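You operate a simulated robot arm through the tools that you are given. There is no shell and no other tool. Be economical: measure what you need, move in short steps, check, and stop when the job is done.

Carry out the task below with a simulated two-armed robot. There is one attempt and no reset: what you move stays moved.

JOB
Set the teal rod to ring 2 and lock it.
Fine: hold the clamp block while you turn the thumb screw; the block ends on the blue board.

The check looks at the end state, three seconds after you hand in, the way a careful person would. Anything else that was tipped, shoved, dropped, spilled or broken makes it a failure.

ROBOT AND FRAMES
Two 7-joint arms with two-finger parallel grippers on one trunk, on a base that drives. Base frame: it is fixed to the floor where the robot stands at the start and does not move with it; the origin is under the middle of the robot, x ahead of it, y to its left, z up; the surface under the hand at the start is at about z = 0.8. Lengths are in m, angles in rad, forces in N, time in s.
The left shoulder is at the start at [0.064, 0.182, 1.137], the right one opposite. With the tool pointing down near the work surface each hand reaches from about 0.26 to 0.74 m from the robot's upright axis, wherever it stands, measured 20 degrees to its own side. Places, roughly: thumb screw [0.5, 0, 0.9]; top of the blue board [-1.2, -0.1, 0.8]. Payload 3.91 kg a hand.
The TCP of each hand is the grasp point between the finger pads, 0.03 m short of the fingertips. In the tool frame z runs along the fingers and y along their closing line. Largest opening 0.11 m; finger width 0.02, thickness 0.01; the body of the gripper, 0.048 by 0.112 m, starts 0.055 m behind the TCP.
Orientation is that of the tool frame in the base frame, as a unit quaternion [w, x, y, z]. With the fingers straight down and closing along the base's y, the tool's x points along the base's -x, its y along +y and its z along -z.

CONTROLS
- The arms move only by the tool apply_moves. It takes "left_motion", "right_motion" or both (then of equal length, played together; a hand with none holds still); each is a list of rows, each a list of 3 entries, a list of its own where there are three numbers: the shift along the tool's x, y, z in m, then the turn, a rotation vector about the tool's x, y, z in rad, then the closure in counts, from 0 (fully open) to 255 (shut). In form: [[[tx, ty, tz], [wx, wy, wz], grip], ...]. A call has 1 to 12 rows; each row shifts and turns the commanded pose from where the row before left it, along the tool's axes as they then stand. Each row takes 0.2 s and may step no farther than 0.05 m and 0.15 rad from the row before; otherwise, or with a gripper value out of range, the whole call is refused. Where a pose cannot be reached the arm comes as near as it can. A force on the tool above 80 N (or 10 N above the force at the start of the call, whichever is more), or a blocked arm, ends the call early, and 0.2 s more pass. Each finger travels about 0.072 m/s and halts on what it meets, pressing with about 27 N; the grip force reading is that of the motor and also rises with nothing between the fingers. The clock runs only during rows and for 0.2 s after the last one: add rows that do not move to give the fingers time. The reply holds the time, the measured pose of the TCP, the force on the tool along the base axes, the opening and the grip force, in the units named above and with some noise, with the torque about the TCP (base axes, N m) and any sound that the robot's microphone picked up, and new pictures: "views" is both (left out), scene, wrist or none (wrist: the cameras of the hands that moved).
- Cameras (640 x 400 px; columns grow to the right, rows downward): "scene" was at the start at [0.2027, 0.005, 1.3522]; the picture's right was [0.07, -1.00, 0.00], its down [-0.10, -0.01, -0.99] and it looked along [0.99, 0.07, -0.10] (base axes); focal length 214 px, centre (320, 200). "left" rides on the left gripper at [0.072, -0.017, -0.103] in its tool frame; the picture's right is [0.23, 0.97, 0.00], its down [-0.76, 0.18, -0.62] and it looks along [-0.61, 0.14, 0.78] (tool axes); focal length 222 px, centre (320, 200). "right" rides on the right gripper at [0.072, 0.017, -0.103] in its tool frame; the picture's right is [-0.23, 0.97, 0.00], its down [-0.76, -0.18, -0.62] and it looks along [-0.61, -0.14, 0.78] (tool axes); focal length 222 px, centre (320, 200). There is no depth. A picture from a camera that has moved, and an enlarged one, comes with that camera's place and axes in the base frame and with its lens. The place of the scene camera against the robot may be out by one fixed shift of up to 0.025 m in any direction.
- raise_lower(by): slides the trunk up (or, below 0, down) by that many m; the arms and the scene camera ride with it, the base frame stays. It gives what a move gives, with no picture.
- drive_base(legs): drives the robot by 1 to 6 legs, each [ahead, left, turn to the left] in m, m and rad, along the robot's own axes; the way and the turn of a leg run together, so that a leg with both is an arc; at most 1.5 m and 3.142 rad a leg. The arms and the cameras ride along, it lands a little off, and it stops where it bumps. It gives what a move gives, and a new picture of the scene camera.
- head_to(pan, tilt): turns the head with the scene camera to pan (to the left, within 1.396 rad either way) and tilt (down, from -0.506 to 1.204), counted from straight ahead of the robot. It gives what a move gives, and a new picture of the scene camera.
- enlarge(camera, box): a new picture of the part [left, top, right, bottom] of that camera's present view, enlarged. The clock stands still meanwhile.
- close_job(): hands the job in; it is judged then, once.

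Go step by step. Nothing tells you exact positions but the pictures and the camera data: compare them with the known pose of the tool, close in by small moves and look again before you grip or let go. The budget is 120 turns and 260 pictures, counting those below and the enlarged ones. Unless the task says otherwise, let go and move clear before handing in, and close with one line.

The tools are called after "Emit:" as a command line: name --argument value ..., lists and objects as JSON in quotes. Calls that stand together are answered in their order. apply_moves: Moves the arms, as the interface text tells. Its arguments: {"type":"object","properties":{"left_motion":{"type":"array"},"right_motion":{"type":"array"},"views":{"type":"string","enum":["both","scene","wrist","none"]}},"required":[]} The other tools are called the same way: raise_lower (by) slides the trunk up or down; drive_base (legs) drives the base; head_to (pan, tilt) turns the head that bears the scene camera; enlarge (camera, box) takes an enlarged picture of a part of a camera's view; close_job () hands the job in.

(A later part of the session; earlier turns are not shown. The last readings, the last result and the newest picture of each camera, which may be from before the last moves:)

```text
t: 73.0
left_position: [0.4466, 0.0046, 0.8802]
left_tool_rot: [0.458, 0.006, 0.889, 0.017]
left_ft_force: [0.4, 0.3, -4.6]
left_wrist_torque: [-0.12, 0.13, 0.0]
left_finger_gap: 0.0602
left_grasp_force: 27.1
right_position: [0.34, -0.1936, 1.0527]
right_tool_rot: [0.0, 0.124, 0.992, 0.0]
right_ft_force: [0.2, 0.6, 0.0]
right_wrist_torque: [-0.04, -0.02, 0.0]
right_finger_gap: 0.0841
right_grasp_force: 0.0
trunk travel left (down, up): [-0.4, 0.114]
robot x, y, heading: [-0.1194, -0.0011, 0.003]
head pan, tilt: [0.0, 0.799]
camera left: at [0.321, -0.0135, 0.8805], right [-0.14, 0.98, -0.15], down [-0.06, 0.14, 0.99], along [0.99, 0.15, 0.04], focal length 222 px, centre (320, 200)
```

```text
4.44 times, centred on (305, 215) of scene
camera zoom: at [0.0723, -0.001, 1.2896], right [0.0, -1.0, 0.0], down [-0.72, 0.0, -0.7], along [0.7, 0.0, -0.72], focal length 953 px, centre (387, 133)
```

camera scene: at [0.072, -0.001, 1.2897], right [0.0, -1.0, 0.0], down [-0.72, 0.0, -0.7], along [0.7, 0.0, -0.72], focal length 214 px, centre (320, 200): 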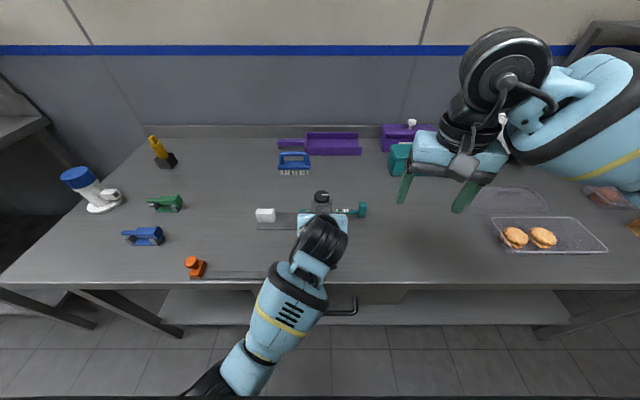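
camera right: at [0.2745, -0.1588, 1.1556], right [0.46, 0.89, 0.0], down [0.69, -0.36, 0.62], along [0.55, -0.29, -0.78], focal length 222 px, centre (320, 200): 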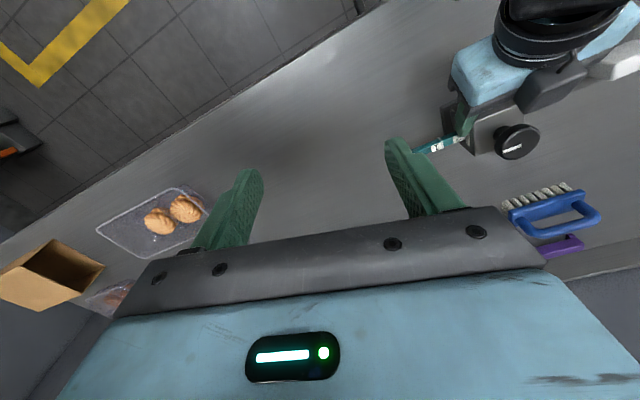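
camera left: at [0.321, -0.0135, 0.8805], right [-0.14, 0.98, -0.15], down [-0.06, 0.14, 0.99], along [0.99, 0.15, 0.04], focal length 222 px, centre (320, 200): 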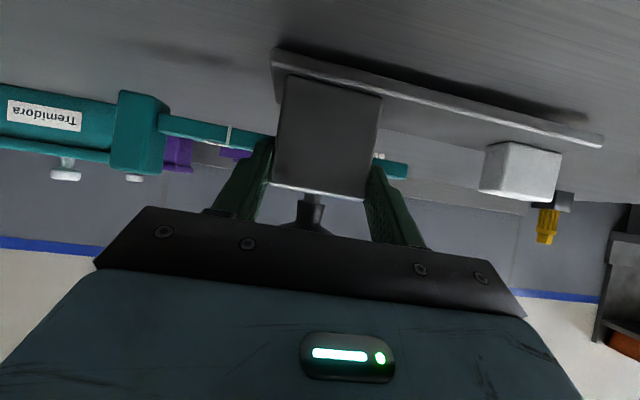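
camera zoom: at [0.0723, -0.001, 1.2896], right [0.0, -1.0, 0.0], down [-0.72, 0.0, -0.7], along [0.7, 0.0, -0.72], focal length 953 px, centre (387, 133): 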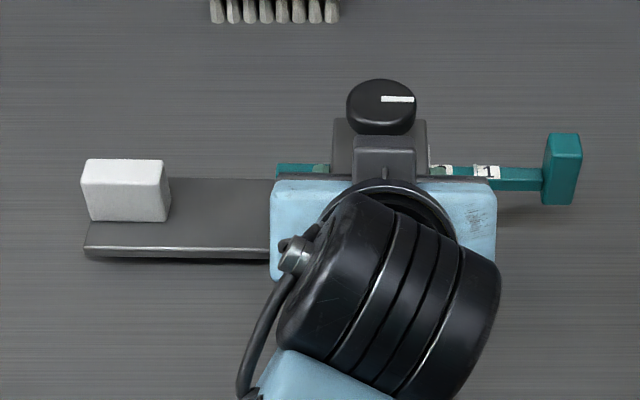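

The block is now off the table, carrying about 5 N. I'll hold a moment and lift higher to see if the grip creeps.

Emit:
apply_moves --left_motion '[[[0, 0, 0], [0, 0, 0], 255], [[0, 0, 0], [0, 0, 0], 255], [[-0.0082, 0, -0.0058], [0, 0, 0], 255], [[-0.0082, 0, -0.0058], [0, 0, 0], 255], [[-0.0082, 0, -0.0058], [0, 0, 0], 255], [[-0.0082, 0, -0.0058], [0, 0, 0], 255], [[-0.0082, 0, -0.0058], [0, 0, 0], 255], [[0, 0, 0], [0, 0, 0], 255], [[0, 0, 0], [0, 0, 0], 255]]'

```text
t: 75.2
left_position: [0.4564, 0.0391, 0.9089]
left_tool_rot: [0.456, 0.01, 0.888, 0.063]
left_ft_force: [0.6, 0.1, -4.0]
left_wrist_torque: [-0.13, 0.16, 0.0]
left_finger_gap: 0.06
left_grasp_force: 26.9
right_position: [0.3401, -0.1946, 1.053]
right_tool_rot: [0.0, 0.125, 0.992, 0.0]
right_ft_force: [0.0, -0.2, -0.5]
right_wrist_torque: [0.0, 0.05, -0.06]
right_finger_gap: 0.0842
right_grasp_force: 0.1
trunk travel left (down, up): [-0.4, 0.114]
robot x, y, heading: [-0.1222, 0.0011, -0.002]
head pan, tilt: [0.0, 0.799]
stopped in row 9 (left hand): the arm was blocked; the commanded pose is now the measured one
camera scene: at [0.0724, -0.0009, 1.2896], right [0.0, -1.0, 0.0], down [-0.72, 0.0, -0.7], along [0.7, 0.0, -0.72], focal length 214 px, centre (320, 200)
camera left: at [0.3304, 0.0172, 0.9088], right [-0.17, 0.98, -0.06], down [-0.07, 0.05, 1.0], along [0.98, 0.18, 0.06], focal length 222 px, centre (320, 200)
```

scene: 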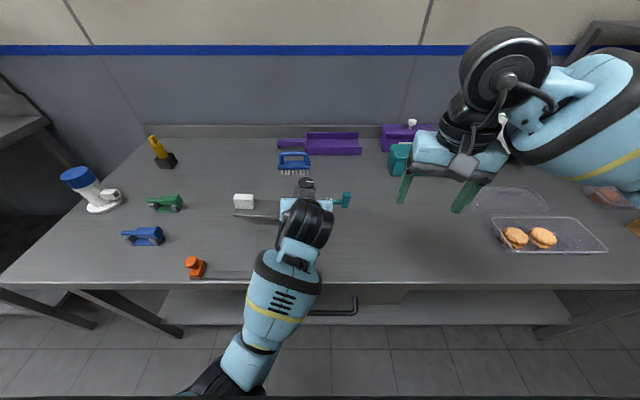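
left: 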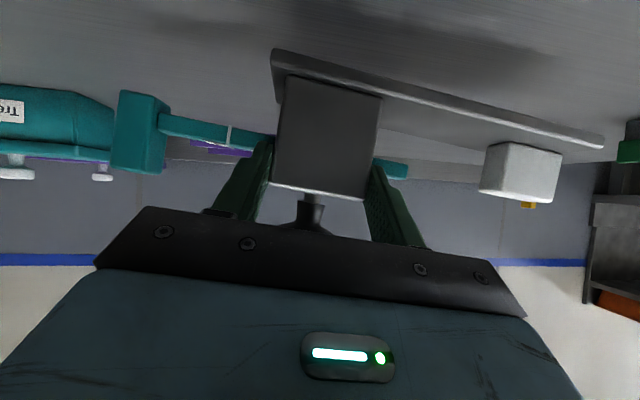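

The grip holds steadily, but the arm itself reached some block. I'll lift with the trunk instead.

Emit:
raise_lower --by 0.07

Emit:
enlarge --camera "scene" --box '[160, 160, 400, 400]'

```text
t: 76.2
left_position: [0.4752, 0.1069, 0.9807]
left_tool_rot: [0.473, 0.012, 0.87, 0.14]
left_ft_force: [-0.1, -0.3, -4.7]
left_wrist_torque: [-0.16, 0.13, -0.01]
left_finger_gap: 0.06
left_grasp_force: 27.3
right_position: [0.3396, -0.1934, 1.1289]
right_tool_rot: [0.009, 0.123, 0.992, 0.0]
right_ft_force: [-0.4, -0.5, -0.3]
right_wrist_torque: [-0.01, 0.0, 0.02]
right_finger_gap: 0.0841
right_grasp_force: 0.1
trunk travel left (down, up): [-0.467, 0.047]
robot x, y, heading: [-0.1176, -0.0011, 0.0]
head pan, tilt: [0.0, 0.799]
stopped: the arm was blocked; the commanded pose is now the measured one
```

```text
1.67 times, centred on (280, 280) of scene
camera zoom: at [0.0264, -0.0006, 1.3725], right [0.0, -1.0, 0.0], down [-0.72, 0.0, -0.7], along [0.7, 0.0, -0.72], focal length 358 px, centre (387, 67)
```

zoom: 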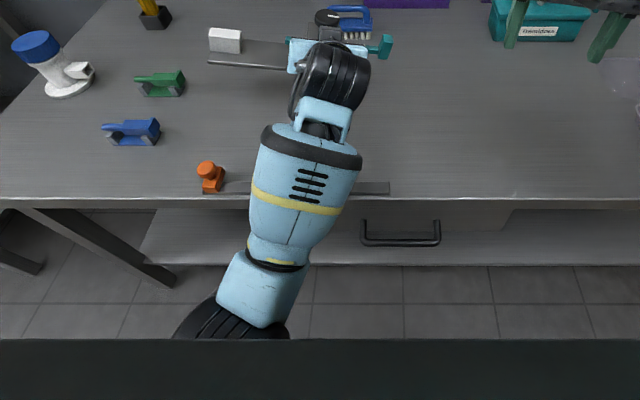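

Emit:
head_to --pan 0.5 --tilt 1.1

```text
t: 77.1
left_position: [0.4762, 0.1069, 0.9801]
left_tool_rot: [0.474, 0.011, 0.869, 0.14]
left_ft_force: [0.8, 0.2, -4.8]
left_wrist_torque: [-0.16, 0.12, 0.03]
left_finger_gap: 0.06
left_grasp_force: 27.4
right_position: [0.3394, -0.1935, 1.1269]
right_tool_rot: [0.009, 0.124, 0.992, 0.0]
right_ft_force: [0.4, 0.5, 0.0]
right_wrist_torque: [-0.03, -0.04, 0.0]
right_finger_gap: 0.0844
right_grasp_force: 0.1
trunk travel left (down, up): [-0.467, 0.047]
robot x, y, heading: [-0.1204, -0.0039, -0.003]
head pan, tilt: [0.499, 1.1]
camera scene: at [0.0018, 0.0292, 1.3501], right [0.48, -0.88, 0.0], down [-0.78, -0.43, -0.45], along [0.4, 0.22, -0.89], focal length 214 px, centre (320, 200)
```

scene: 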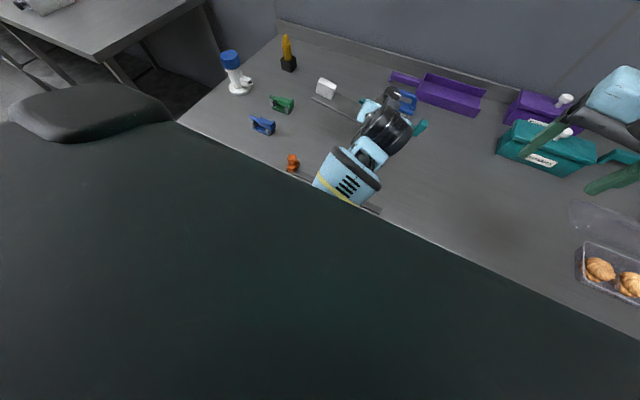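

Emit:
drive_base --legs '[[-0.35, 0, 0]]'

Emit:
head_to --pan 0.2 --tilt 0.7

```text
t: 79.4
left_position: [0.1282, 0.1067, 0.9792]
left_tool_rot: [0.473, 0.012, 0.87, 0.139]
left_ft_force: [0.3, 0.4, -5.0]
left_wrist_torque: [-0.16, 0.11, 0.01]
left_finger_gap: 0.0596
left_grasp_force: 27.1
right_position: [-0.0088, -0.1937, 1.1267]
right_tool_rot: [0.009, 0.124, 0.992, 0.001]
right_ft_force: [0.3, 0.7, -0.6]
right_wrist_torque: [-0.01, 0.01, -0.06]
right_finger_gap: 0.0839
right_grasp_force: 0.0
trunk travel left (down, up): [-0.467, 0.047]
robot x, y, heading: [-0.4647, 0.0014, 0.005]
head pan, tilt: [0.499, 1.1]
camera scene: at [-0.3456, 0.029, 1.35], right [0.48, -0.88, 0.0], down [-0.78, -0.43, -0.45], along [0.4, 0.22, -0.89], focal length 214 px, centre (320, 200)
```

scene: 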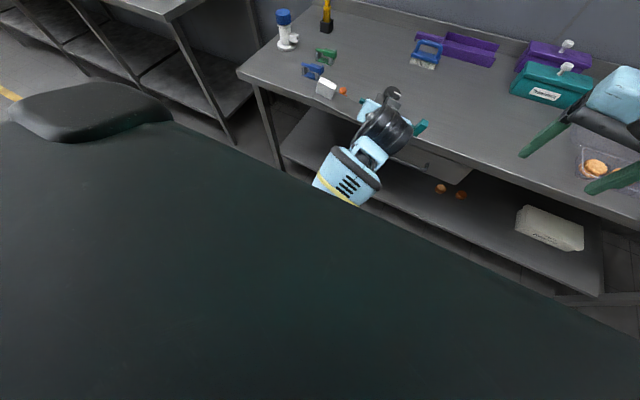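

```text
t: 80.2
left_position: [0.1294, 0.1072, 0.9802]
left_tool_rot: [0.473, 0.011, 0.87, 0.14]
left_ft_force: [0.6, 0.0, -4.7]
left_wrist_torque: [-0.16, 0.13, 0.02]
left_finger_gap: 0.0595
left_grasp_force: 26.9
right_position: [-0.0072, -0.1947, 1.1271]
right_tool_rot: [0.009, 0.123, 0.992, 0.001]
right_ft_force: [0.7, 0.5, 0.8]
right_wrist_torque: [-0.04, 0.0, 0.0]
right_finger_gap: 0.084
right_grasp_force: 0.1
trunk travel left (down, up): [-0.467, 0.047]
robot x, y, heading: [-0.467, 0.0005, 0.001]
head pan, tilt: [0.201, 0.7]
camera scene: at [-0.3174, 0.0158, 1.3799], right [0.2, -0.98, 0.0], down [-0.63, -0.13, -0.76], along [0.75, 0.15, -0.65], focal length 214 px, centre (320, 200)
```

scene: 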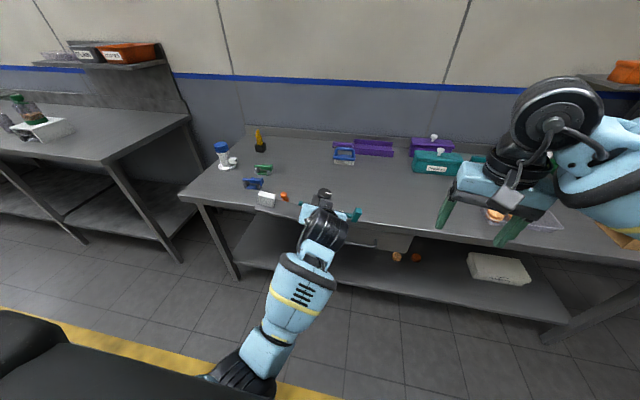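

The clamp is held clear of the table. I'll turn left in part and look for the blue board behind.

Emit:
drive_base --legs '[[0, 0, 1.0]]'

Emit:
head_to --pan 1.2 --tilt 0.5

```text
t: 83.2
left_position: [-0.2337, 0.558, 0.98]
left_tool_rot: [0.349, -0.405, 0.77, 0.349]
left_ft_force: [0.9, -0.4, -4.5]
left_wrist_torque: [-0.19, -0.06, -0.02]
left_finger_gap: 0.0599
left_grasp_force: 26.5
right_position: [-0.0551, 0.2801, 1.1288]
right_tool_rot: [0.007, -0.366, 0.931, 0.004]
right_ft_force: [-0.4, -1.0, 0.1]
right_wrist_torque: [0.01, 0.01, 0.02]
right_finger_gap: 0.0842
right_grasp_force: 0.1
trunk travel left (down, up): [-0.467, 0.047]
robot x, y, heading: [-0.471, -0.0027, 0.998]
head pan, tilt: [0.201, 0.7]
camera scene: at [-0.4016, 0.136, 1.38], right [0.93, -0.36, 0.0], down [-0.23, -0.6, -0.76], along [0.28, 0.71, -0.64], focal length 214 px, centre (320, 200)
```

scene: 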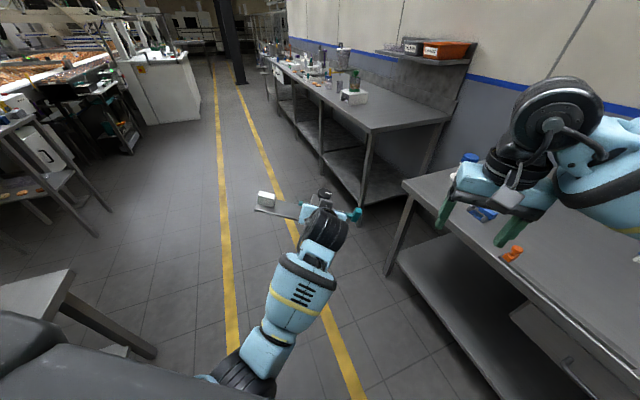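

```text
t: 84.5
left_position: [-0.2338, 0.5587, 0.9783]
left_tool_rot: [0.35, -0.405, 0.769, 0.349]
left_ft_force: [0.5, 0.3, -4.4]
left_wrist_torque: [-0.23, -0.07, 0.02]
left_finger_gap: 0.0599
left_grasp_force: 27.1
right_position: [-0.0549, 0.2795, 1.1278]
right_tool_rot: [0.007, -0.366, 0.931, 0.006]
right_ft_force: [0.3, -0.1, 0.2]
right_wrist_torque: [-0.01, 0.01, -0.02]
right_finger_gap: 0.084
right_grasp_force: 0.0
trunk travel left (down, up): [-0.467, 0.047]
robot x, y, heading: [-0.4629, -0.0018, 1.0]
head pan, tilt: [1.201, 0.499]
camera scene: at [-0.4859, 0.1305, 1.3977], right [0.81, 0.59, 0.0], down [0.28, -0.39, -0.88], along [-0.52, 0.71, -0.48], focal length 214 px, centre (320, 200)
```

scene: 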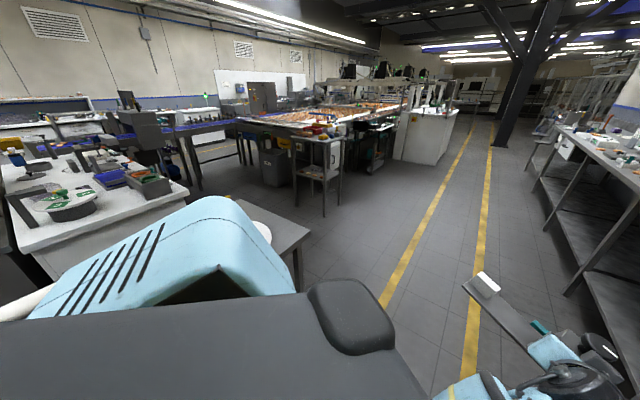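

Emit:
drive_base --legs '[[0.108, -0.168, 0], [0, 0, 1.1]]'

Emit:
head_to --pan 0.9 --tilt 0.7

```text
t: 89.3
left_position: [-0.6641, 0.458, 0.9801]
left_tool_rot: [-0.113, 0.75, -0.44, -0.481]
left_ft_force: [0.4, 0.2, -4.2]
left_wrist_torque: [-0.04, -0.22, 0.0]
left_finger_gap: 0.0598
left_grasp_force: 27.2
right_position: [-0.3351, 0.4935, 1.1273]
right_tool_rot: [-0.005, 0.802, -0.598, -0.008]
right_ft_force: [0.4, 0.0, 0.2]
right_wrist_torque: [-0.01, 0.03, 0.01]
right_finger_gap: 0.0844
right_grasp_force: 0.0
trunk travel left (down, up): [-0.467, 0.047]
robot x, y, heading: [-0.2688, -0.0013, 2.104]
head pan, tilt: [1.201, 0.499]
camera scene: at [-0.3956, 0.0427, 1.3977], right [-0.17, 0.99, 0.0], down [0.47, 0.08, -0.88], along [-0.87, -0.15, -0.48], focal length 214 px, centre (320, 200)
```

scene: 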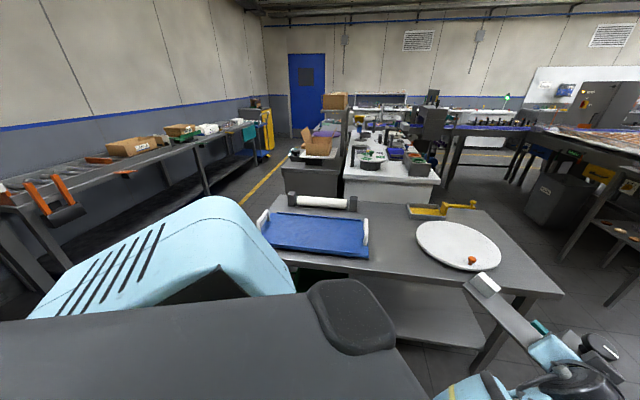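

```text
t: 90.2
left_position: [-0.663, 0.4557, 0.9808]
left_tool_rot: [-0.113, 0.75, -0.44, -0.481]
left_ft_force: [-0.6, 0.7, -4.2]
left_wrist_torque: [-0.03, -0.19, 0.01]
left_finger_gap: 0.06
left_grasp_force: 27.5
right_position: [-0.3356, 0.4934, 1.1279]
right_tool_rot: [-0.003, 0.802, -0.598, -0.007]
right_ft_force: [0.3, -0.4, 0.5]
right_wrist_torque: [0.01, 0.0, 0.01]
right_finger_gap: 0.0842
right_grasp_force: 0.1
trunk travel left (down, up): [-0.467, 0.047]
robot x, y, heading: [-0.2658, -0.0036, 2.11]
head pan, tilt: [0.901, 0.7]
camera scene: at [-0.39, 0.069, 1.3801], right [0.13, 0.99, 0.0], down [0.64, -0.09, -0.77], along [-0.76, 0.1, -0.64], focal length 214 px, centre (320, 200)
```

scene: 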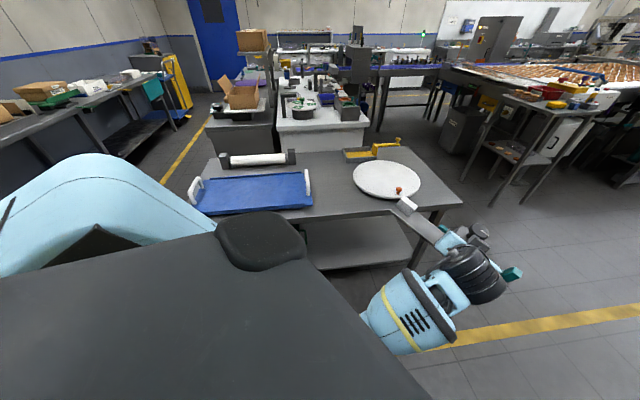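

The blue board (with white end handles) lies at about x −1.05…−1.3, y −0.33…0.1. I'll finish the turn so the hand points along −x, then approach sideways and forward.

Emit:
drive_base --legs '[[0, 0, 0.763], [0, 0.195, 0]]'

Emit:
head_to --pan 0.1 --tilt 0.7

```text
t: 94.5
left_position: [-0.9218, -0.1287, 0.98]
left_tool_rot: [0.074, 0.86, -0.131, -0.488]
left_ft_force: [0.2, 0.6, -5.5]
left_wrist_torque: [0.16, -0.2, 0.01]
left_finger_gap: 0.0597
left_grasp_force: 26.6
right_position: [-0.7082, 0.1224, 1.1276]
right_tool_rot: [-0.001, 0.966, -0.258, -0.009]
right_ft_force: [0.3, 1.0, -0.2]
right_wrist_torque: [0.02, -0.02, -0.01]
right_finger_gap: 0.0845
right_grasp_force: 0.1
trunk travel left (down, up): [-0.467, 0.047]
robot x, y, heading: [-0.3188, -0.1882, 2.871]
head pan, tilt: [0.901, 0.7]
camera scene: at [-0.4586, -0.2202, 1.38], right [-0.59, 0.81, 0.0], down [0.52, 0.38, -0.76], along [-0.62, -0.45, -0.64], focal length 214 px, centre (320, 200)
```

scene: 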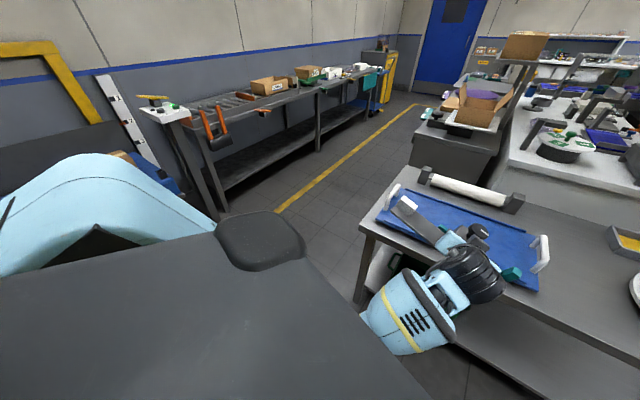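

```text
t: 95.6
left_position: [-0.9221, -0.1295, 0.9798]
left_tool_rot: [0.074, 0.86, -0.131, -0.488]
left_ft_force: [0.1, -0.3, -4.7]
left_wrist_torque: [0.12, -0.18, -0.03]
left_finger_gap: 0.0599
left_grasp_force: 27.3
right_position: [-0.7087, 0.1232, 1.1279]
right_tool_rot: [0.0, 0.966, -0.259, -0.009]
right_ft_force: [0.1, 0.1, 0.1]
right_wrist_torque: [-0.05, 0.01, -0.02]
right_finger_gap: 0.0843
right_grasp_force: 0.0
trunk travel left (down, up): [-0.467, 0.047]
robot x, y, heading: [-0.3201, -0.1907, 2.866]
head pan, tilt: [0.099, 0.7]
camera scene: at [-0.4734, -0.1556, 1.38], right [0.17, 0.98, 0.0], down [0.63, -0.11, -0.76], along [-0.75, 0.13, -0.64], focal length 214 px, centre (320, 200)
```

scene: 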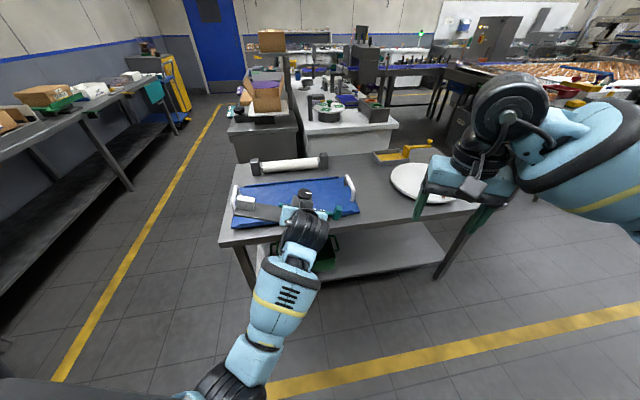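

Emit:
drive_base --legs '[[0.2157, 0.02, 0]]'

Emit:
enlarge --camera "scene" --box '[190, 150, 430, 300]'

```text
t: 97.3
left_position: [-1.1355, -0.0915, 0.9793]
left_tool_rot: [0.075, 0.86, -0.13, -0.488]
left_ft_force: [0.4, 0.4, -4.0]
left_wrist_torque: [0.12, -0.2, -0.01]
left_finger_gap: 0.0598
left_grasp_force: 27.2
right_position: [-0.9232, 0.1614, 1.1283]
right_tool_rot: [0.0, 0.966, -0.257, -0.009]
right_ft_force: [-0.6, -0.1, 0.4]
right_wrist_torque: [0.0, 0.01, 0.0]
right_finger_gap: 0.0844
right_grasp_force: 0.1
trunk travel left (down, up): [-0.467, 0.047]
robot x, y, heading: [-0.5327, -0.148, 2.875]
head pan, tilt: [0.099, 0.7]
camera scene: at [-0.6869, -0.117, 1.38], right [0.17, 0.99, 0.0], down [0.63, -0.11, -0.76], along [-0.75, 0.13, -0.64], focal length 214 px, centre (320, 200)
```

scene: 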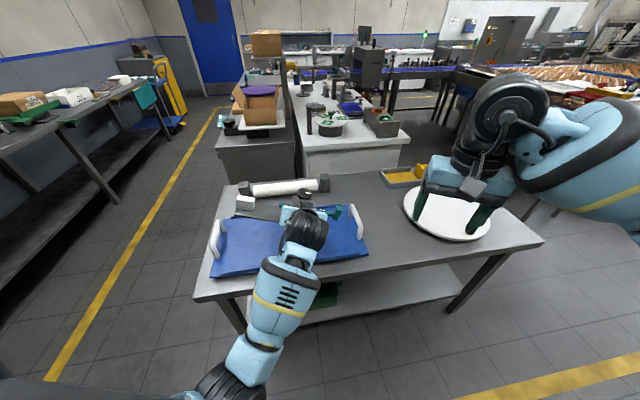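

```text
2.67 times, centred on (310, 225) of scene
camera zoom: at [-0.6869, -0.117, 1.38], right [0.17, 0.99, 0.0], down [0.63, -0.11, -0.76], along [-0.75, 0.13, -0.64], focal length 572 px, centre (347, 133)
```

zoom: 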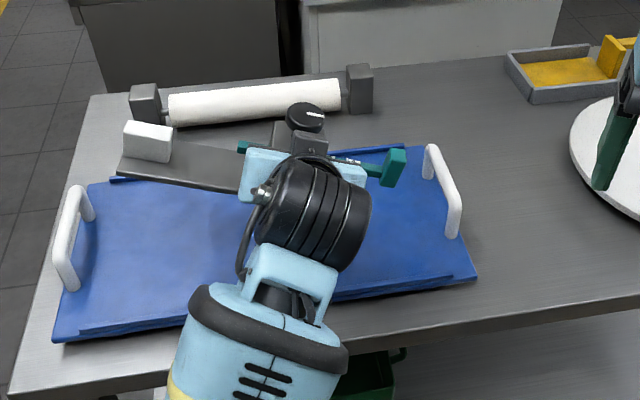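

Emit:
drive_base --legs '[[0.015, 0.02, 0]]'

Emit:
raise_lower --by -0.07

Emit:
enlarge --camera "scene" --box '[190, 150, 430, 300]'

Emit:
enlarge --camera "left" --box '[0, 0, 640, 400]'

```text
t: 98.2
left_position: [-1.1559, -0.1073, 0.9803]
left_tool_rot: [0.076, 0.86, -0.128, -0.488]
left_ft_force: [0.1, -0.3, -4.3]
left_wrist_torque: [0.09, -0.17, -0.01]
left_finger_gap: 0.0599
left_grasp_force: 27.0
right_position: [-0.9419, 0.1464, 1.1282]
right_tool_rot: [0.0, 0.967, -0.257, -0.009]
right_ft_force: [0.2, 0.5, 0.5]
right_wrist_torque: [0.03, -0.02, 0.0]
right_finger_gap: 0.0844
right_grasp_force: 0.1
trunk travel left (down, up): [-0.467, 0.047]
robot x, y, heading: [-0.5524, -0.1665, 2.867]
head pan, tilt: [0.099, 0.7]
camera scene: at [-0.7058, -0.132, 1.3801], right [0.17, 0.99, 0.0], down [0.63, -0.11, -0.77], along [-0.75, 0.13, -0.64], focal length 214 px, centre (320, 200)
```

scene: 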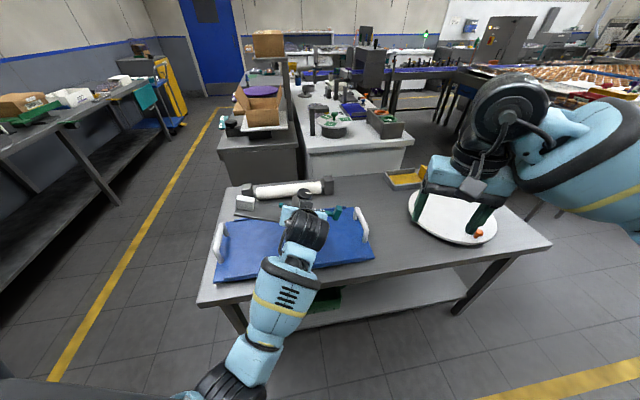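

```text
t: 99.3
left_position: [-1.1727, -0.1607, 0.8852]
left_tool_rot: [0.145, 0.849, -0.146, -0.487]
left_ft_force: [0.1, -0.2, -3.9]
left_wrist_torque: [0.16, -0.18, 0.0]
left_finger_gap: 0.0601
left_grasp_force: 26.6
right_position: [-0.942, 0.1453, 1.0551]
right_tool_rot: [0.001, 0.966, -0.259, -0.007]
right_ft_force: [-0.2, -0.2, 0.0]
right_wrist_torque: [0.03, -0.04, -0.01]
right_finger_gap: 0.0841
right_grasp_force: 0.0
trunk travel left (down, up): [-0.396, 0.118]
robot x, y, heading: [-0.5513, -0.1657, 2.869]
head pan, tilt: [0.099, 0.7]
stopped: the arm was blocked; the commanded pose is now the measured one
```

```text
2.67 times, centred on (310, 225) of scene
camera zoom: at [-0.7515, -0.1195, 1.2932], right [0.17, 0.99, 0.0], down [0.63, -0.11, -0.76], along [-0.75, 0.13, -0.64], focal length 572 px, centre (347, 133)
```

zoom: 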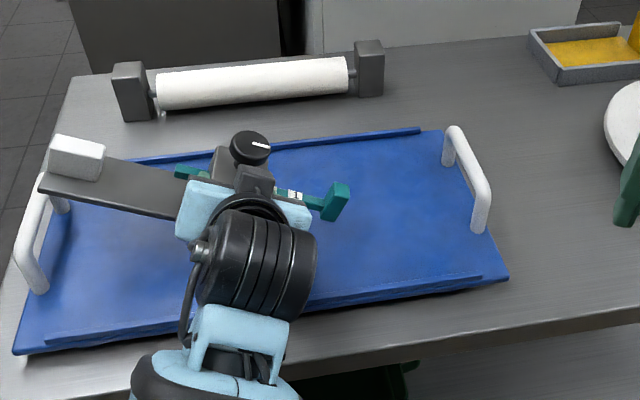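

```text
1.00 times, centred on (320, 200) of left (not enlarged: the box is as wide or as high as the picture)
camera zoom: at [-1.0462, -0.1614, 0.8722], right [0.01, -0.98, 0.2], down [0.15, 0.2, 0.97], along [-0.99, 0.02, 0.15], focal length 222 px, centre (320, 200)
```

zoom: 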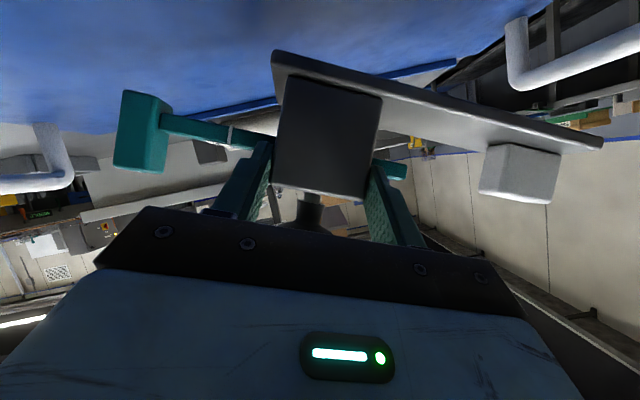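

The trunk motion disturbed the left arm: the clamp is now rolled and too far left, though still in the air. I'll raise it slightly with the arm and level it.

Emit:
apply_moves --left_motion '[[[-0.0236, 0.0116, -0.0145], [0, 0, 0], 255], [[0, 0, 0], [0.04, 0.028, -0.128], 255], [[0, 0, 0], [0.04, 0.028, -0.128], 255], [[0, 0, 0], [0.04, 0.028, -0.128], 255], [[0, 0, 0], [0, 0, 0], 255]]'

```text
t: 100.7
left_position: [-1.1874, -0.2044, 0.9054]
left_tool_rot: [0.064, 0.879, -0.011, -0.472]
left_ft_force: [0.4, -0.1, -4.1]
left_wrist_torque: [0.13, -0.17, -0.02]
left_finger_gap: 0.0597
left_grasp_force: 26.4
right_position: [-0.9417, 0.1453, 1.0553]
right_tool_rot: [-0.001, 0.966, -0.258, -0.007]
right_ft_force: [0.0, -0.3, 0.5]
right_wrist_torque: [0.0, 0.04, 0.02]
right_finger_gap: 0.0841
right_grasp_force: 0.0
trunk travel left (down, up): [-0.396, 0.118]
robot x, y, heading: [-0.5524, -0.1613, 2.869]
head pan, tilt: [0.099, 0.7]
stopped in row 5 (left hand): the arm was blocked; the commanded pose is now the measured one
camera scene: at [-0.7514, -0.1195, 1.2934], right [0.17, 0.99, 0.0], down [0.63, -0.11, -0.76], along [-0.75, 0.13, -0.64], focal length 214 px, centre (320, 200)
camera left: at [-1.062, -0.1832, 0.9002], right [0.17, -0.98, -0.07], down [0.1, -0.05, 0.99], along [-0.98, -0.17, 0.09], focal length 222 px, centre (320, 200)
```

scene: 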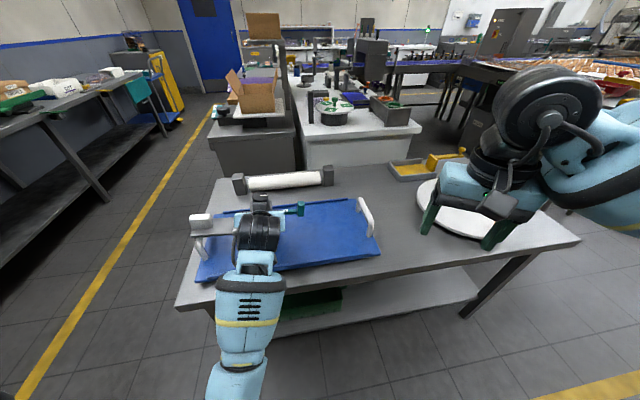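
left: 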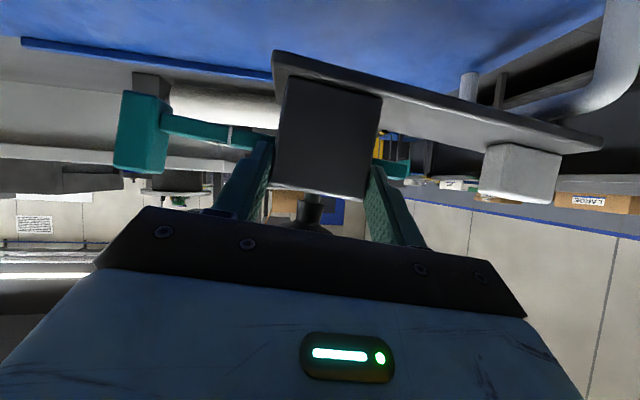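

Emit:
enlarge --camera "scene" --box '[170, 160, 400, 300]'

Emit:
enlarge --camera "left" --box '[400, 0, 640, 200]'

```text
2.78 times, centred on (285, 230) of scene
camera zoom: at [-0.7514, -0.1195, 1.2934], right [0.17, 0.99, 0.0], down [0.63, -0.11, -0.76], along [-0.75, 0.13, -0.64], focal length 597 px, centre (417, 116)
```

zoom: 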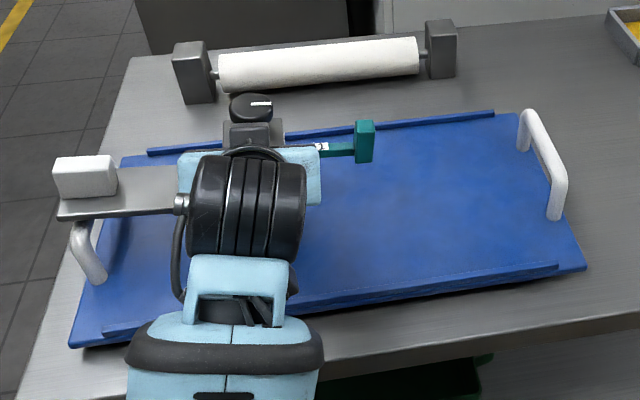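

```text
2.00 times, centred on (520, 100) of left
camera zoom: at [-1.062, -0.1832, 0.9002], right [0.17, -0.98, -0.07], down [0.1, -0.05, 0.99], along [-0.98, -0.17, 0.09], focal length 444 px, centre (-80, 400)
```

zoom: 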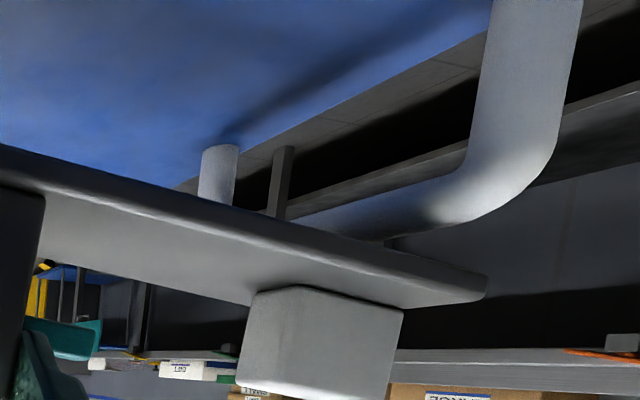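

The plate's end is just above the left handle with no contact force; driving right moves it straight off the handle toward the board's middle.

Emit:
drive_base --legs '[[0.0, -0.11, 0]]'

Emit:
enlarge --camera "scene" --box '[170, 160, 400, 300]'

Emit:
enlarge --camera "left" --box '[0, 0, 640, 400]'

```text
t: 102.3
left_position: [-1.1577, -0.0986, 0.9059]
left_tool_rot: [0.066, 0.878, -0.01, -0.474]
left_ft_force: [0.4, 0.3, -4.0]
left_wrist_torque: [0.14, -0.15, -0.01]
left_finger_gap: 0.0598
left_grasp_force: 27.2
right_position: [-0.9129, 0.2517, 1.0566]
right_tool_rot: [0.0, 0.966, -0.257, -0.006]
right_ft_force: [0.2, -0.3, -0.1]
right_wrist_torque: [0.02, 0.01, 0.0]
right_finger_gap: 0.084
right_grasp_force: 0.1
trunk travel left (down, up): [-0.396, 0.118]
robot x, y, heading: [-0.5206, -0.0573, 2.869]
head pan, tilt: [0.099, 0.7]
camera scene: at [-0.7219, -0.0138, 1.2934], right [0.17, 0.99, 0.0], down [0.63, -0.11, -0.76], along [-0.75, 0.13, -0.64], focal length 214 px, centre (320, 200)
```

scene: 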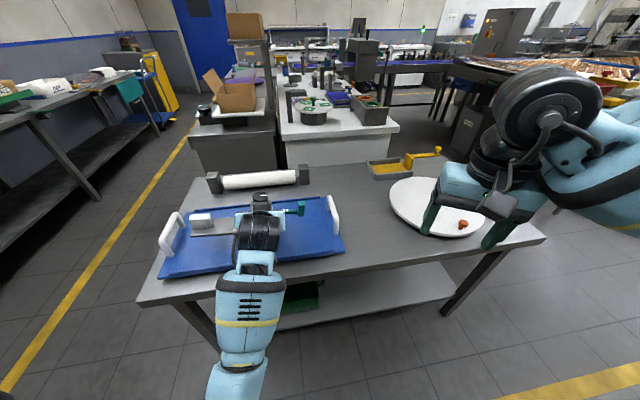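

```text
2.78 times, centred on (285, 230) of scene
camera zoom: at [-0.7219, -0.0138, 1.2934], right [0.17, 0.99, 0.0], down [0.63, -0.11, -0.76], along [-0.75, 0.13, -0.64], focal length 597 px, centre (417, 116)
```

zoom: 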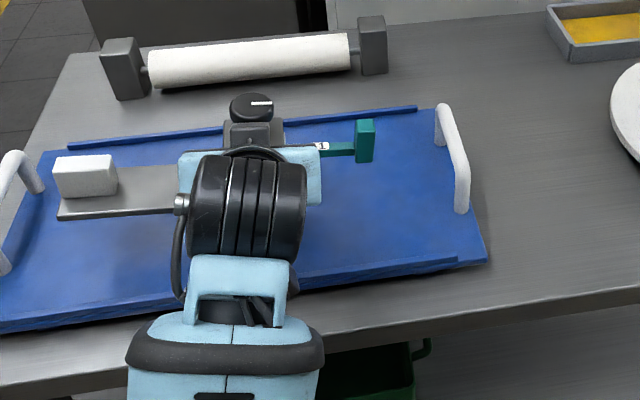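

```text
1.00 times, centred on (320, 200) of left (not enlarged: the box is as wide or as high as the picture)
camera zoom: at [-1.0324, -0.0774, 0.9007], right [0.17, -0.98, -0.07], down [0.11, -0.05, 0.99], along [-0.98, -0.17, 0.1], focal length 222 px, centre (320, 200)
```

zoom: 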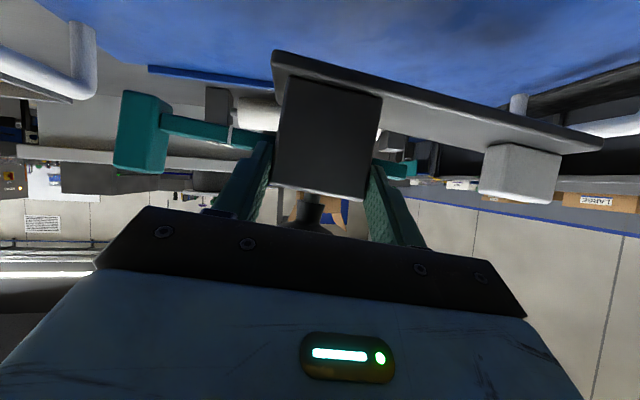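

The clamp is now well over the board (block at about −1.19, −0.10). I level it and lower slightly.

Emit:
apply_moves --left_motion '[[[0, 0, 0], [0.036, 0.02, -0.051], 255], [[0, 0, 0], [0.036, 0.02, -0.051], 255], [[0.004, 0, 0.0028], [0, 0, 0], 255], [[0.004, 0, 0.0028], [0, 0, 0], 255], [[0, 0, 0], [0, 0, 0], 255]]'

Emit:
enlarge --camera "scene" --box '[170, 160, 400, 300]'

```text
t: 103.5
left_position: [-1.1643, -0.1121, 0.8978]
left_tool_rot: [0.026, 0.886, 0.018, -0.463]
left_ft_force: [-1.1, -0.2, -4.5]
left_wrist_torque: [0.12, -0.16, 0.01]
left_finger_gap: 0.0597
left_grasp_force: 27.0
right_position: [-0.9131, 0.2502, 1.0554]
right_tool_rot: [0.0, 0.966, -0.257, -0.008]
right_ft_force: [-0.2, 0.2, 0.1]
right_wrist_torque: [0.0, 0.0, -0.01]
right_finger_gap: 0.084
right_grasp_force: 0.0
trunk travel left (down, up): [-0.396, 0.118]
robot x, y, heading: [-0.5214, -0.0591, 2.869]
head pan, tilt: [0.099, 0.7]
camera scene: at [-0.722, -0.0141, 1.2934], right [0.17, 0.99, 0.0], down [0.63, -0.11, -0.76], along [-0.75, 0.13, -0.64], focal length 214 px, centre (320, 200)
camera left: at [-1.039, -0.0895, 0.8972], right [0.18, -0.97, -0.16], down [0.09, -0.14, 0.99], along [-0.98, -0.19, 0.06], focal length 222 px, centre (320, 200)
```

scene: 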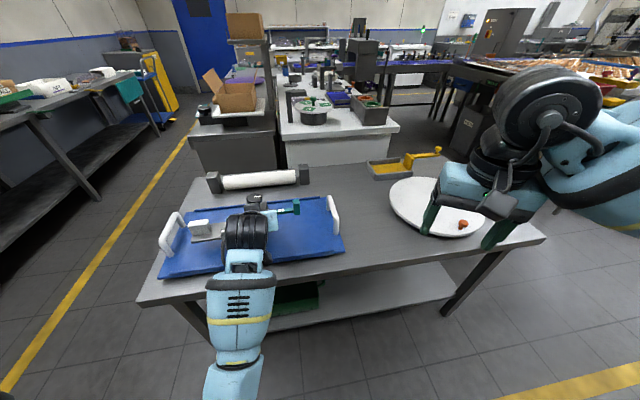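
left: 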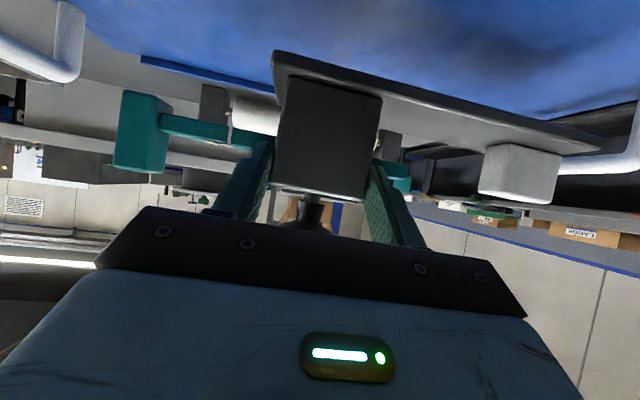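

```text
2.78 times, centred on (285, 230) of scene
camera zoom: at [-0.722, -0.0141, 1.2934], right [0.17, 0.99, 0.0], down [0.63, -0.11, -0.76], along [-0.75, 0.13, -0.64], focal length 597 px, centre (417, 116)
```

zoom: 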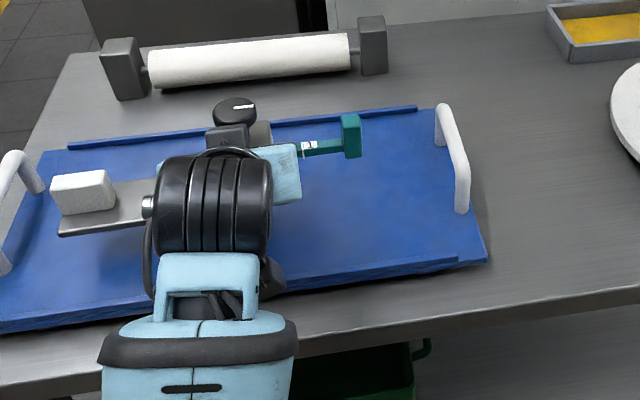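

Emit:
apply_moves --left_motion '[[[0, 0, 0], [0.028, 0.012, -0.04], 255], [[0.0041, 0, 0.0029], [0, 0, 0], 255], [[0.0041, 0, 0.0029], [0, 0, 0], 255], [[0, 0, 0], [0, 0, 0], 255]]' --views "wrist"

```text
t: 104.5
left_position: [-1.167, -0.1184, 0.8917]
left_tool_rot: [0.011, 0.886, 0.027, -0.463]
left_ft_force: [0.2, 0.1, -5.4]
left_wrist_torque: [0.12, -0.15, 0.01]
left_finger_gap: 0.0601
left_grasp_force: 27.1
right_position: [-0.9134, 0.2505, 1.0552]
right_tool_rot: [0.001, 0.966, -0.257, -0.007]
right_ft_force: [0.1, -0.6, -0.1]
right_wrist_torque: [0.02, -0.01, -0.01]
right_finger_gap: 0.0841
right_grasp_force: 0.2
trunk travel left (down, up): [-0.396, 0.118]
robot x, y, heading: [-0.5235, -0.0605, 2.871]
head pan, tilt: [0.099, 0.7]
camera left: at [-1.0415, -0.0945, 0.8902], right [0.19, -0.96, -0.19], down [0.09, -0.18, 0.98], along [-0.98, -0.2, 0.05], focal length 222 px, centre (320, 200)
```

left: 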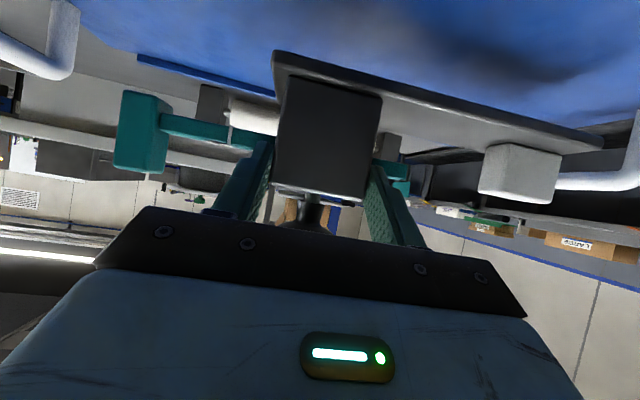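

Emit:
apply_moves --left_motion '[[[0.0041, 0, 0.0029], [0, 0, 0], 255], [[0.0041, 0, 0.0029], [0, 0, 0], 255], [[0, 0, 0], [0, 0, 0], 255]]' --views "wrist"

Emit:
enlarge --camera "scene" --box '[170, 160, 400, 300]'

```text
t: 105.5
left_position: [-1.1691, -0.124, 0.8834]
left_tool_rot: [0.016, 0.884, 0.028, -0.466]
left_ft_force: [0.6, 0.1, -4.1]
left_wrist_torque: [0.16, -0.17, -0.01]
left_finger_gap: 0.0598
left_grasp_force: 26.9
right_position: [-0.9136, 0.2514, 1.0551]
right_tool_rot: [0.0, 0.966, -0.258, -0.008]
right_ft_force: [0.1, 0.3, 0.1]
right_wrist_torque: [0.0, 0.02, -0.01]
right_finger_gap: 0.0843
right_grasp_force: 0.0
trunk travel left (down, up): [-0.396, 0.118]
robot x, y, heading: [-0.529, -0.0565, 2.871]
head pan, tilt: [0.099, 0.7]
stopped in row 3 (left hand): the arm was blocked; the commanded pose is now the measured one
camera left: at [-1.0451, -0.0981, 0.8823], right [0.19, -0.96, -0.19], down [0.09, -0.17, 0.98], along [-0.98, -0.2, 0.06], focal length 222 px, centre (320, 200)
```

left: 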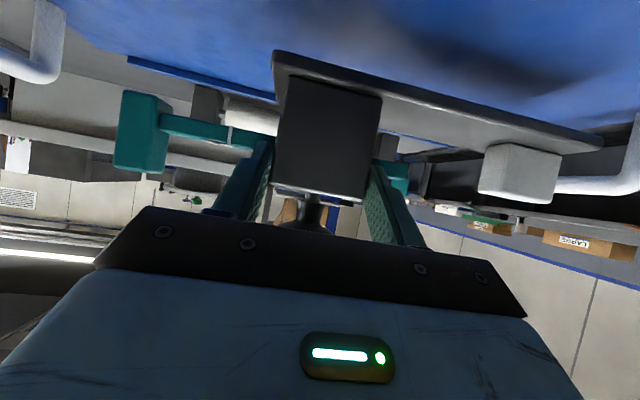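

```text
2.78 times, centred on (285, 230) of scene
camera zoom: at [-0.7221, -0.0143, 1.2934], right [0.17, 0.99, 0.0], down [0.64, -0.11, -0.76], along [-0.75, 0.13, -0.64], focal length 597 px, centre (417, 116)
```

zoom: 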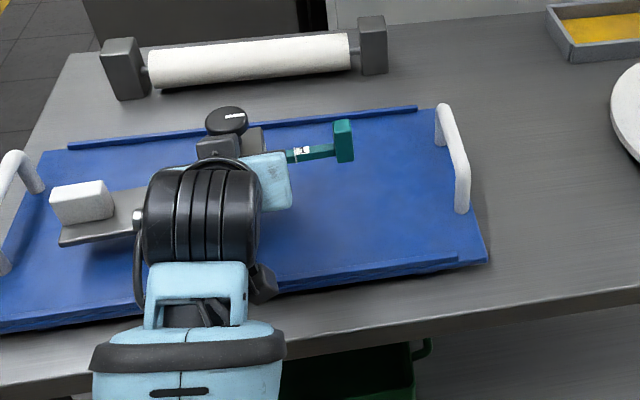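

Emit:
apply_moves --left_motion '[[[0.0041, -0.002, 0.0029], [0, 0, 0], 255], [[0.0041, -0.002, 0.0029], [0, 0, 0], 255]]' --views "none"

Emit:
enlarge --camera "left" --box '[240, 20, 640, 220]'

```text
t: 106.1
left_position: [-1.1736, -0.1231, 0.8786]
left_tool_rot: [0.02, 0.882, 0.03, -0.471]
left_ft_force: [-0.1, -1.2, -4.3]
left_wrist_torque: [0.14, -0.12, -0.01]
left_finger_gap: 0.0597
left_grasp_force: 27.2
right_position: [-0.9126, 0.2506, 1.0561]
right_tool_rot: [-0.001, 0.966, -0.257, -0.007]
right_ft_force: [0.5, -0.5, 0.2]
right_wrist_torque: [-0.01, -0.02, -0.03]
right_finger_gap: 0.0843
right_grasp_force: 0.0
trunk travel left (down, up): [-0.396, 0.118]
robot x, y, heading: [-0.5211, -0.0575, 2.875]
head pan, tilt: [0.099, 0.7]
```

```text
1.60 times, centred on (440, 120) of left
camera zoom: at [-1.0488, -0.0975, 0.8753], right [0.19, -0.96, -0.18], down [0.11, -0.17, 0.98], along [-0.98, -0.21, 0.07], focal length 355 px, centre (128, 328)
```

zoom: 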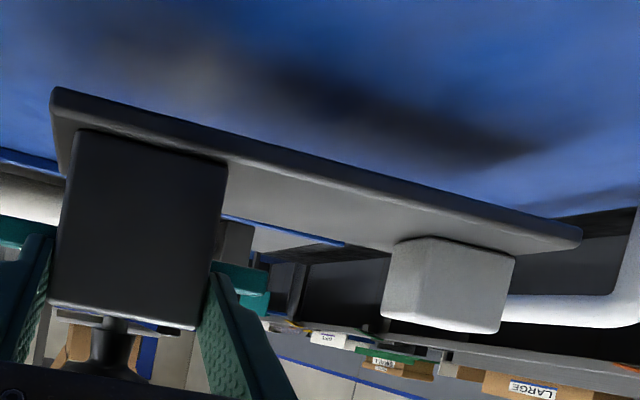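

Emit:
apply_moves --left_motion '[[[0.0041, -0.001, 0.0029], [0, 0, 0], 255], [[0.0041, -0.001, 0.0029], [0, 0, 0], 255]]' --views "none"

Emit:
enlarge --camera "left" --box '[240, 20, 640, 220]'

```text
t: 106.7
left_position: [-1.1762, -0.1252, 0.8707]
left_tool_rot: [0.022, 0.879, 0.03, -0.475]
left_ft_force: [0.1, 0.9, -4.5]
left_wrist_torque: [0.14, -0.17, 0.01]
left_finger_gap: 0.0599
left_grasp_force: 27.3
right_position: [-0.9132, 0.2527, 1.0559]
right_tool_rot: [0.0, 0.966, -0.257, -0.008]
right_ft_force: [0.1, 0.2, 0.3]
right_wrist_torque: [-0.01, -0.01, 0.05]
right_finger_gap: 0.0841
right_grasp_force: 0.0
trunk travel left (down, up): [-0.396, 0.118]
robot x, y, heading: [-0.5246, -0.0575, 2.872]
head pan, tilt: [0.099, 0.7]
```

```text
1.60 times, centred on (440, 120) of left
camera zoom: at [-1.0518, -0.0982, 0.8673], right [0.2, -0.96, -0.18], down [0.12, -0.16, 0.98], along [-0.97, -0.21, 0.08], focal length 355 px, centre (128, 328)
```

zoom: 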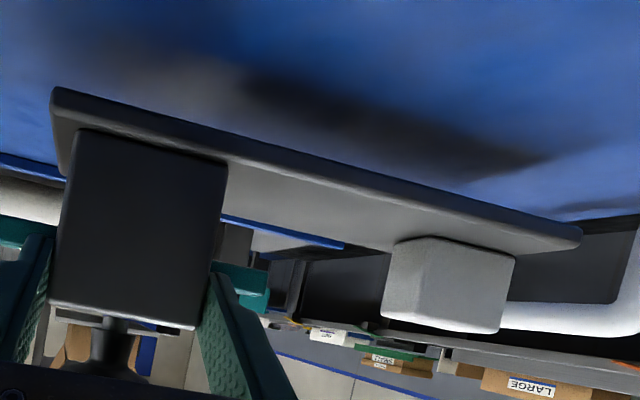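

Emit:
apply_moves --left_motion '[[[0.0041, -0.001, 0.0029], [0.01, 0.02, -0.01], 255], [[0.0041, -0.001, 0.0029], [0, 0.02, 0], 255]]' --views "none"

Emit:
enlarge --camera "left" --box '[240, 20, 640, 220]'

```text
t: 107.3
left_position: [-1.1735, -0.1247, 0.854]
left_tool_rot: [0.022, 0.89, 0.028, -0.454]
left_ft_force: [0.3, 0.8, -4.7]
left_wrist_torque: [0.14, -0.12, 0.04]
left_finger_gap: 0.0599
left_grasp_force: 26.9
right_position: [-0.9129, 0.251, 1.0565]
right_tool_rot: [0.0, 0.966, -0.257, -0.007]
right_ft_force: [0.6, -1.1, -0.2]
right_wrist_torque: [0.0, -0.03, 0.04]
right_finger_gap: 0.0842
right_grasp_force: 0.1
trunk travel left (down, up): [-0.396, 0.118]
robot x, y, heading: [-0.5212, -0.056, 2.874]
head pan, tilt: [0.099, 0.7]
```

```text
1.60 times, centred on (440, 120) of left
camera zoom: at [-1.0495, -0.0999, 0.8565], right [0.2, -0.96, -0.17], down [0.07, -0.16, 0.98], along [-0.98, -0.21, 0.03], focal length 355 px, centre (128, 328)
```

zoom: 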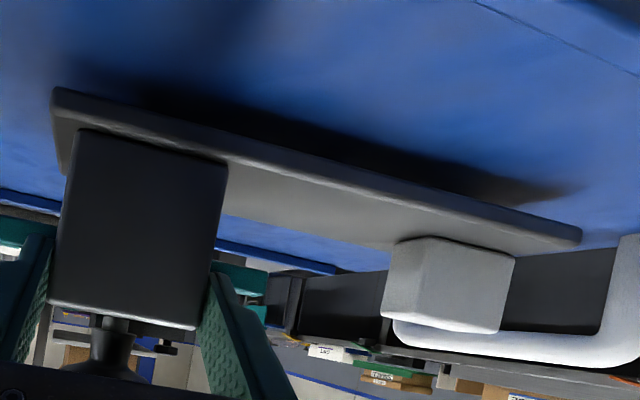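

Emit:
apply_moves --left_motion '[[[0.0025, 0, 0.0017], [0, 0, 0], 255]]' --views "none"

Emit:
enlarge --camera "left" --box '[240, 20, 640, 220]'

```text
t: 107.7
left_position: [-1.1739, -0.127, 0.8522]
left_tool_rot: [0.022, 0.89, 0.028, -0.454]
left_ft_force: [-0.1, 0.8, -3.6]
left_wrist_torque: [0.15, -0.16, 0.02]
left_finger_gap: 0.0602
left_grasp_force: 27.4
right_position: [-0.9129, 0.2519, 1.0554]
right_tool_rot: [0.0, 0.967, -0.256, -0.007]
right_ft_force: [-0.6, 1.0, -1.4]
right_wrist_torque: [0.02, -0.01, 0.01]
right_finger_gap: 0.0841
right_grasp_force: 0.0
trunk travel left (down, up): [-0.396, 0.118]
robot x, y, heading: [-0.5205, -0.0613, 2.871]
head pan, tilt: [0.099, 0.7]
```

```text
1.60 times, centred on (440, 120) of left
camera zoom: at [-1.0504, -0.1011, 0.854], right [0.2, -0.96, -0.17], down [0.07, -0.16, 0.98], along [-0.98, -0.21, 0.04], focal length 355 px, centre (128, 328)
```

zoom: 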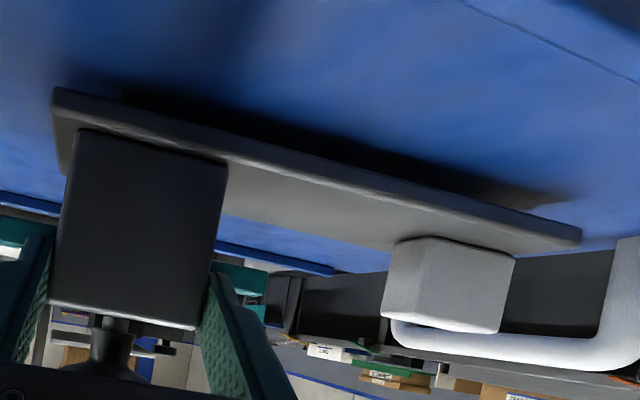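

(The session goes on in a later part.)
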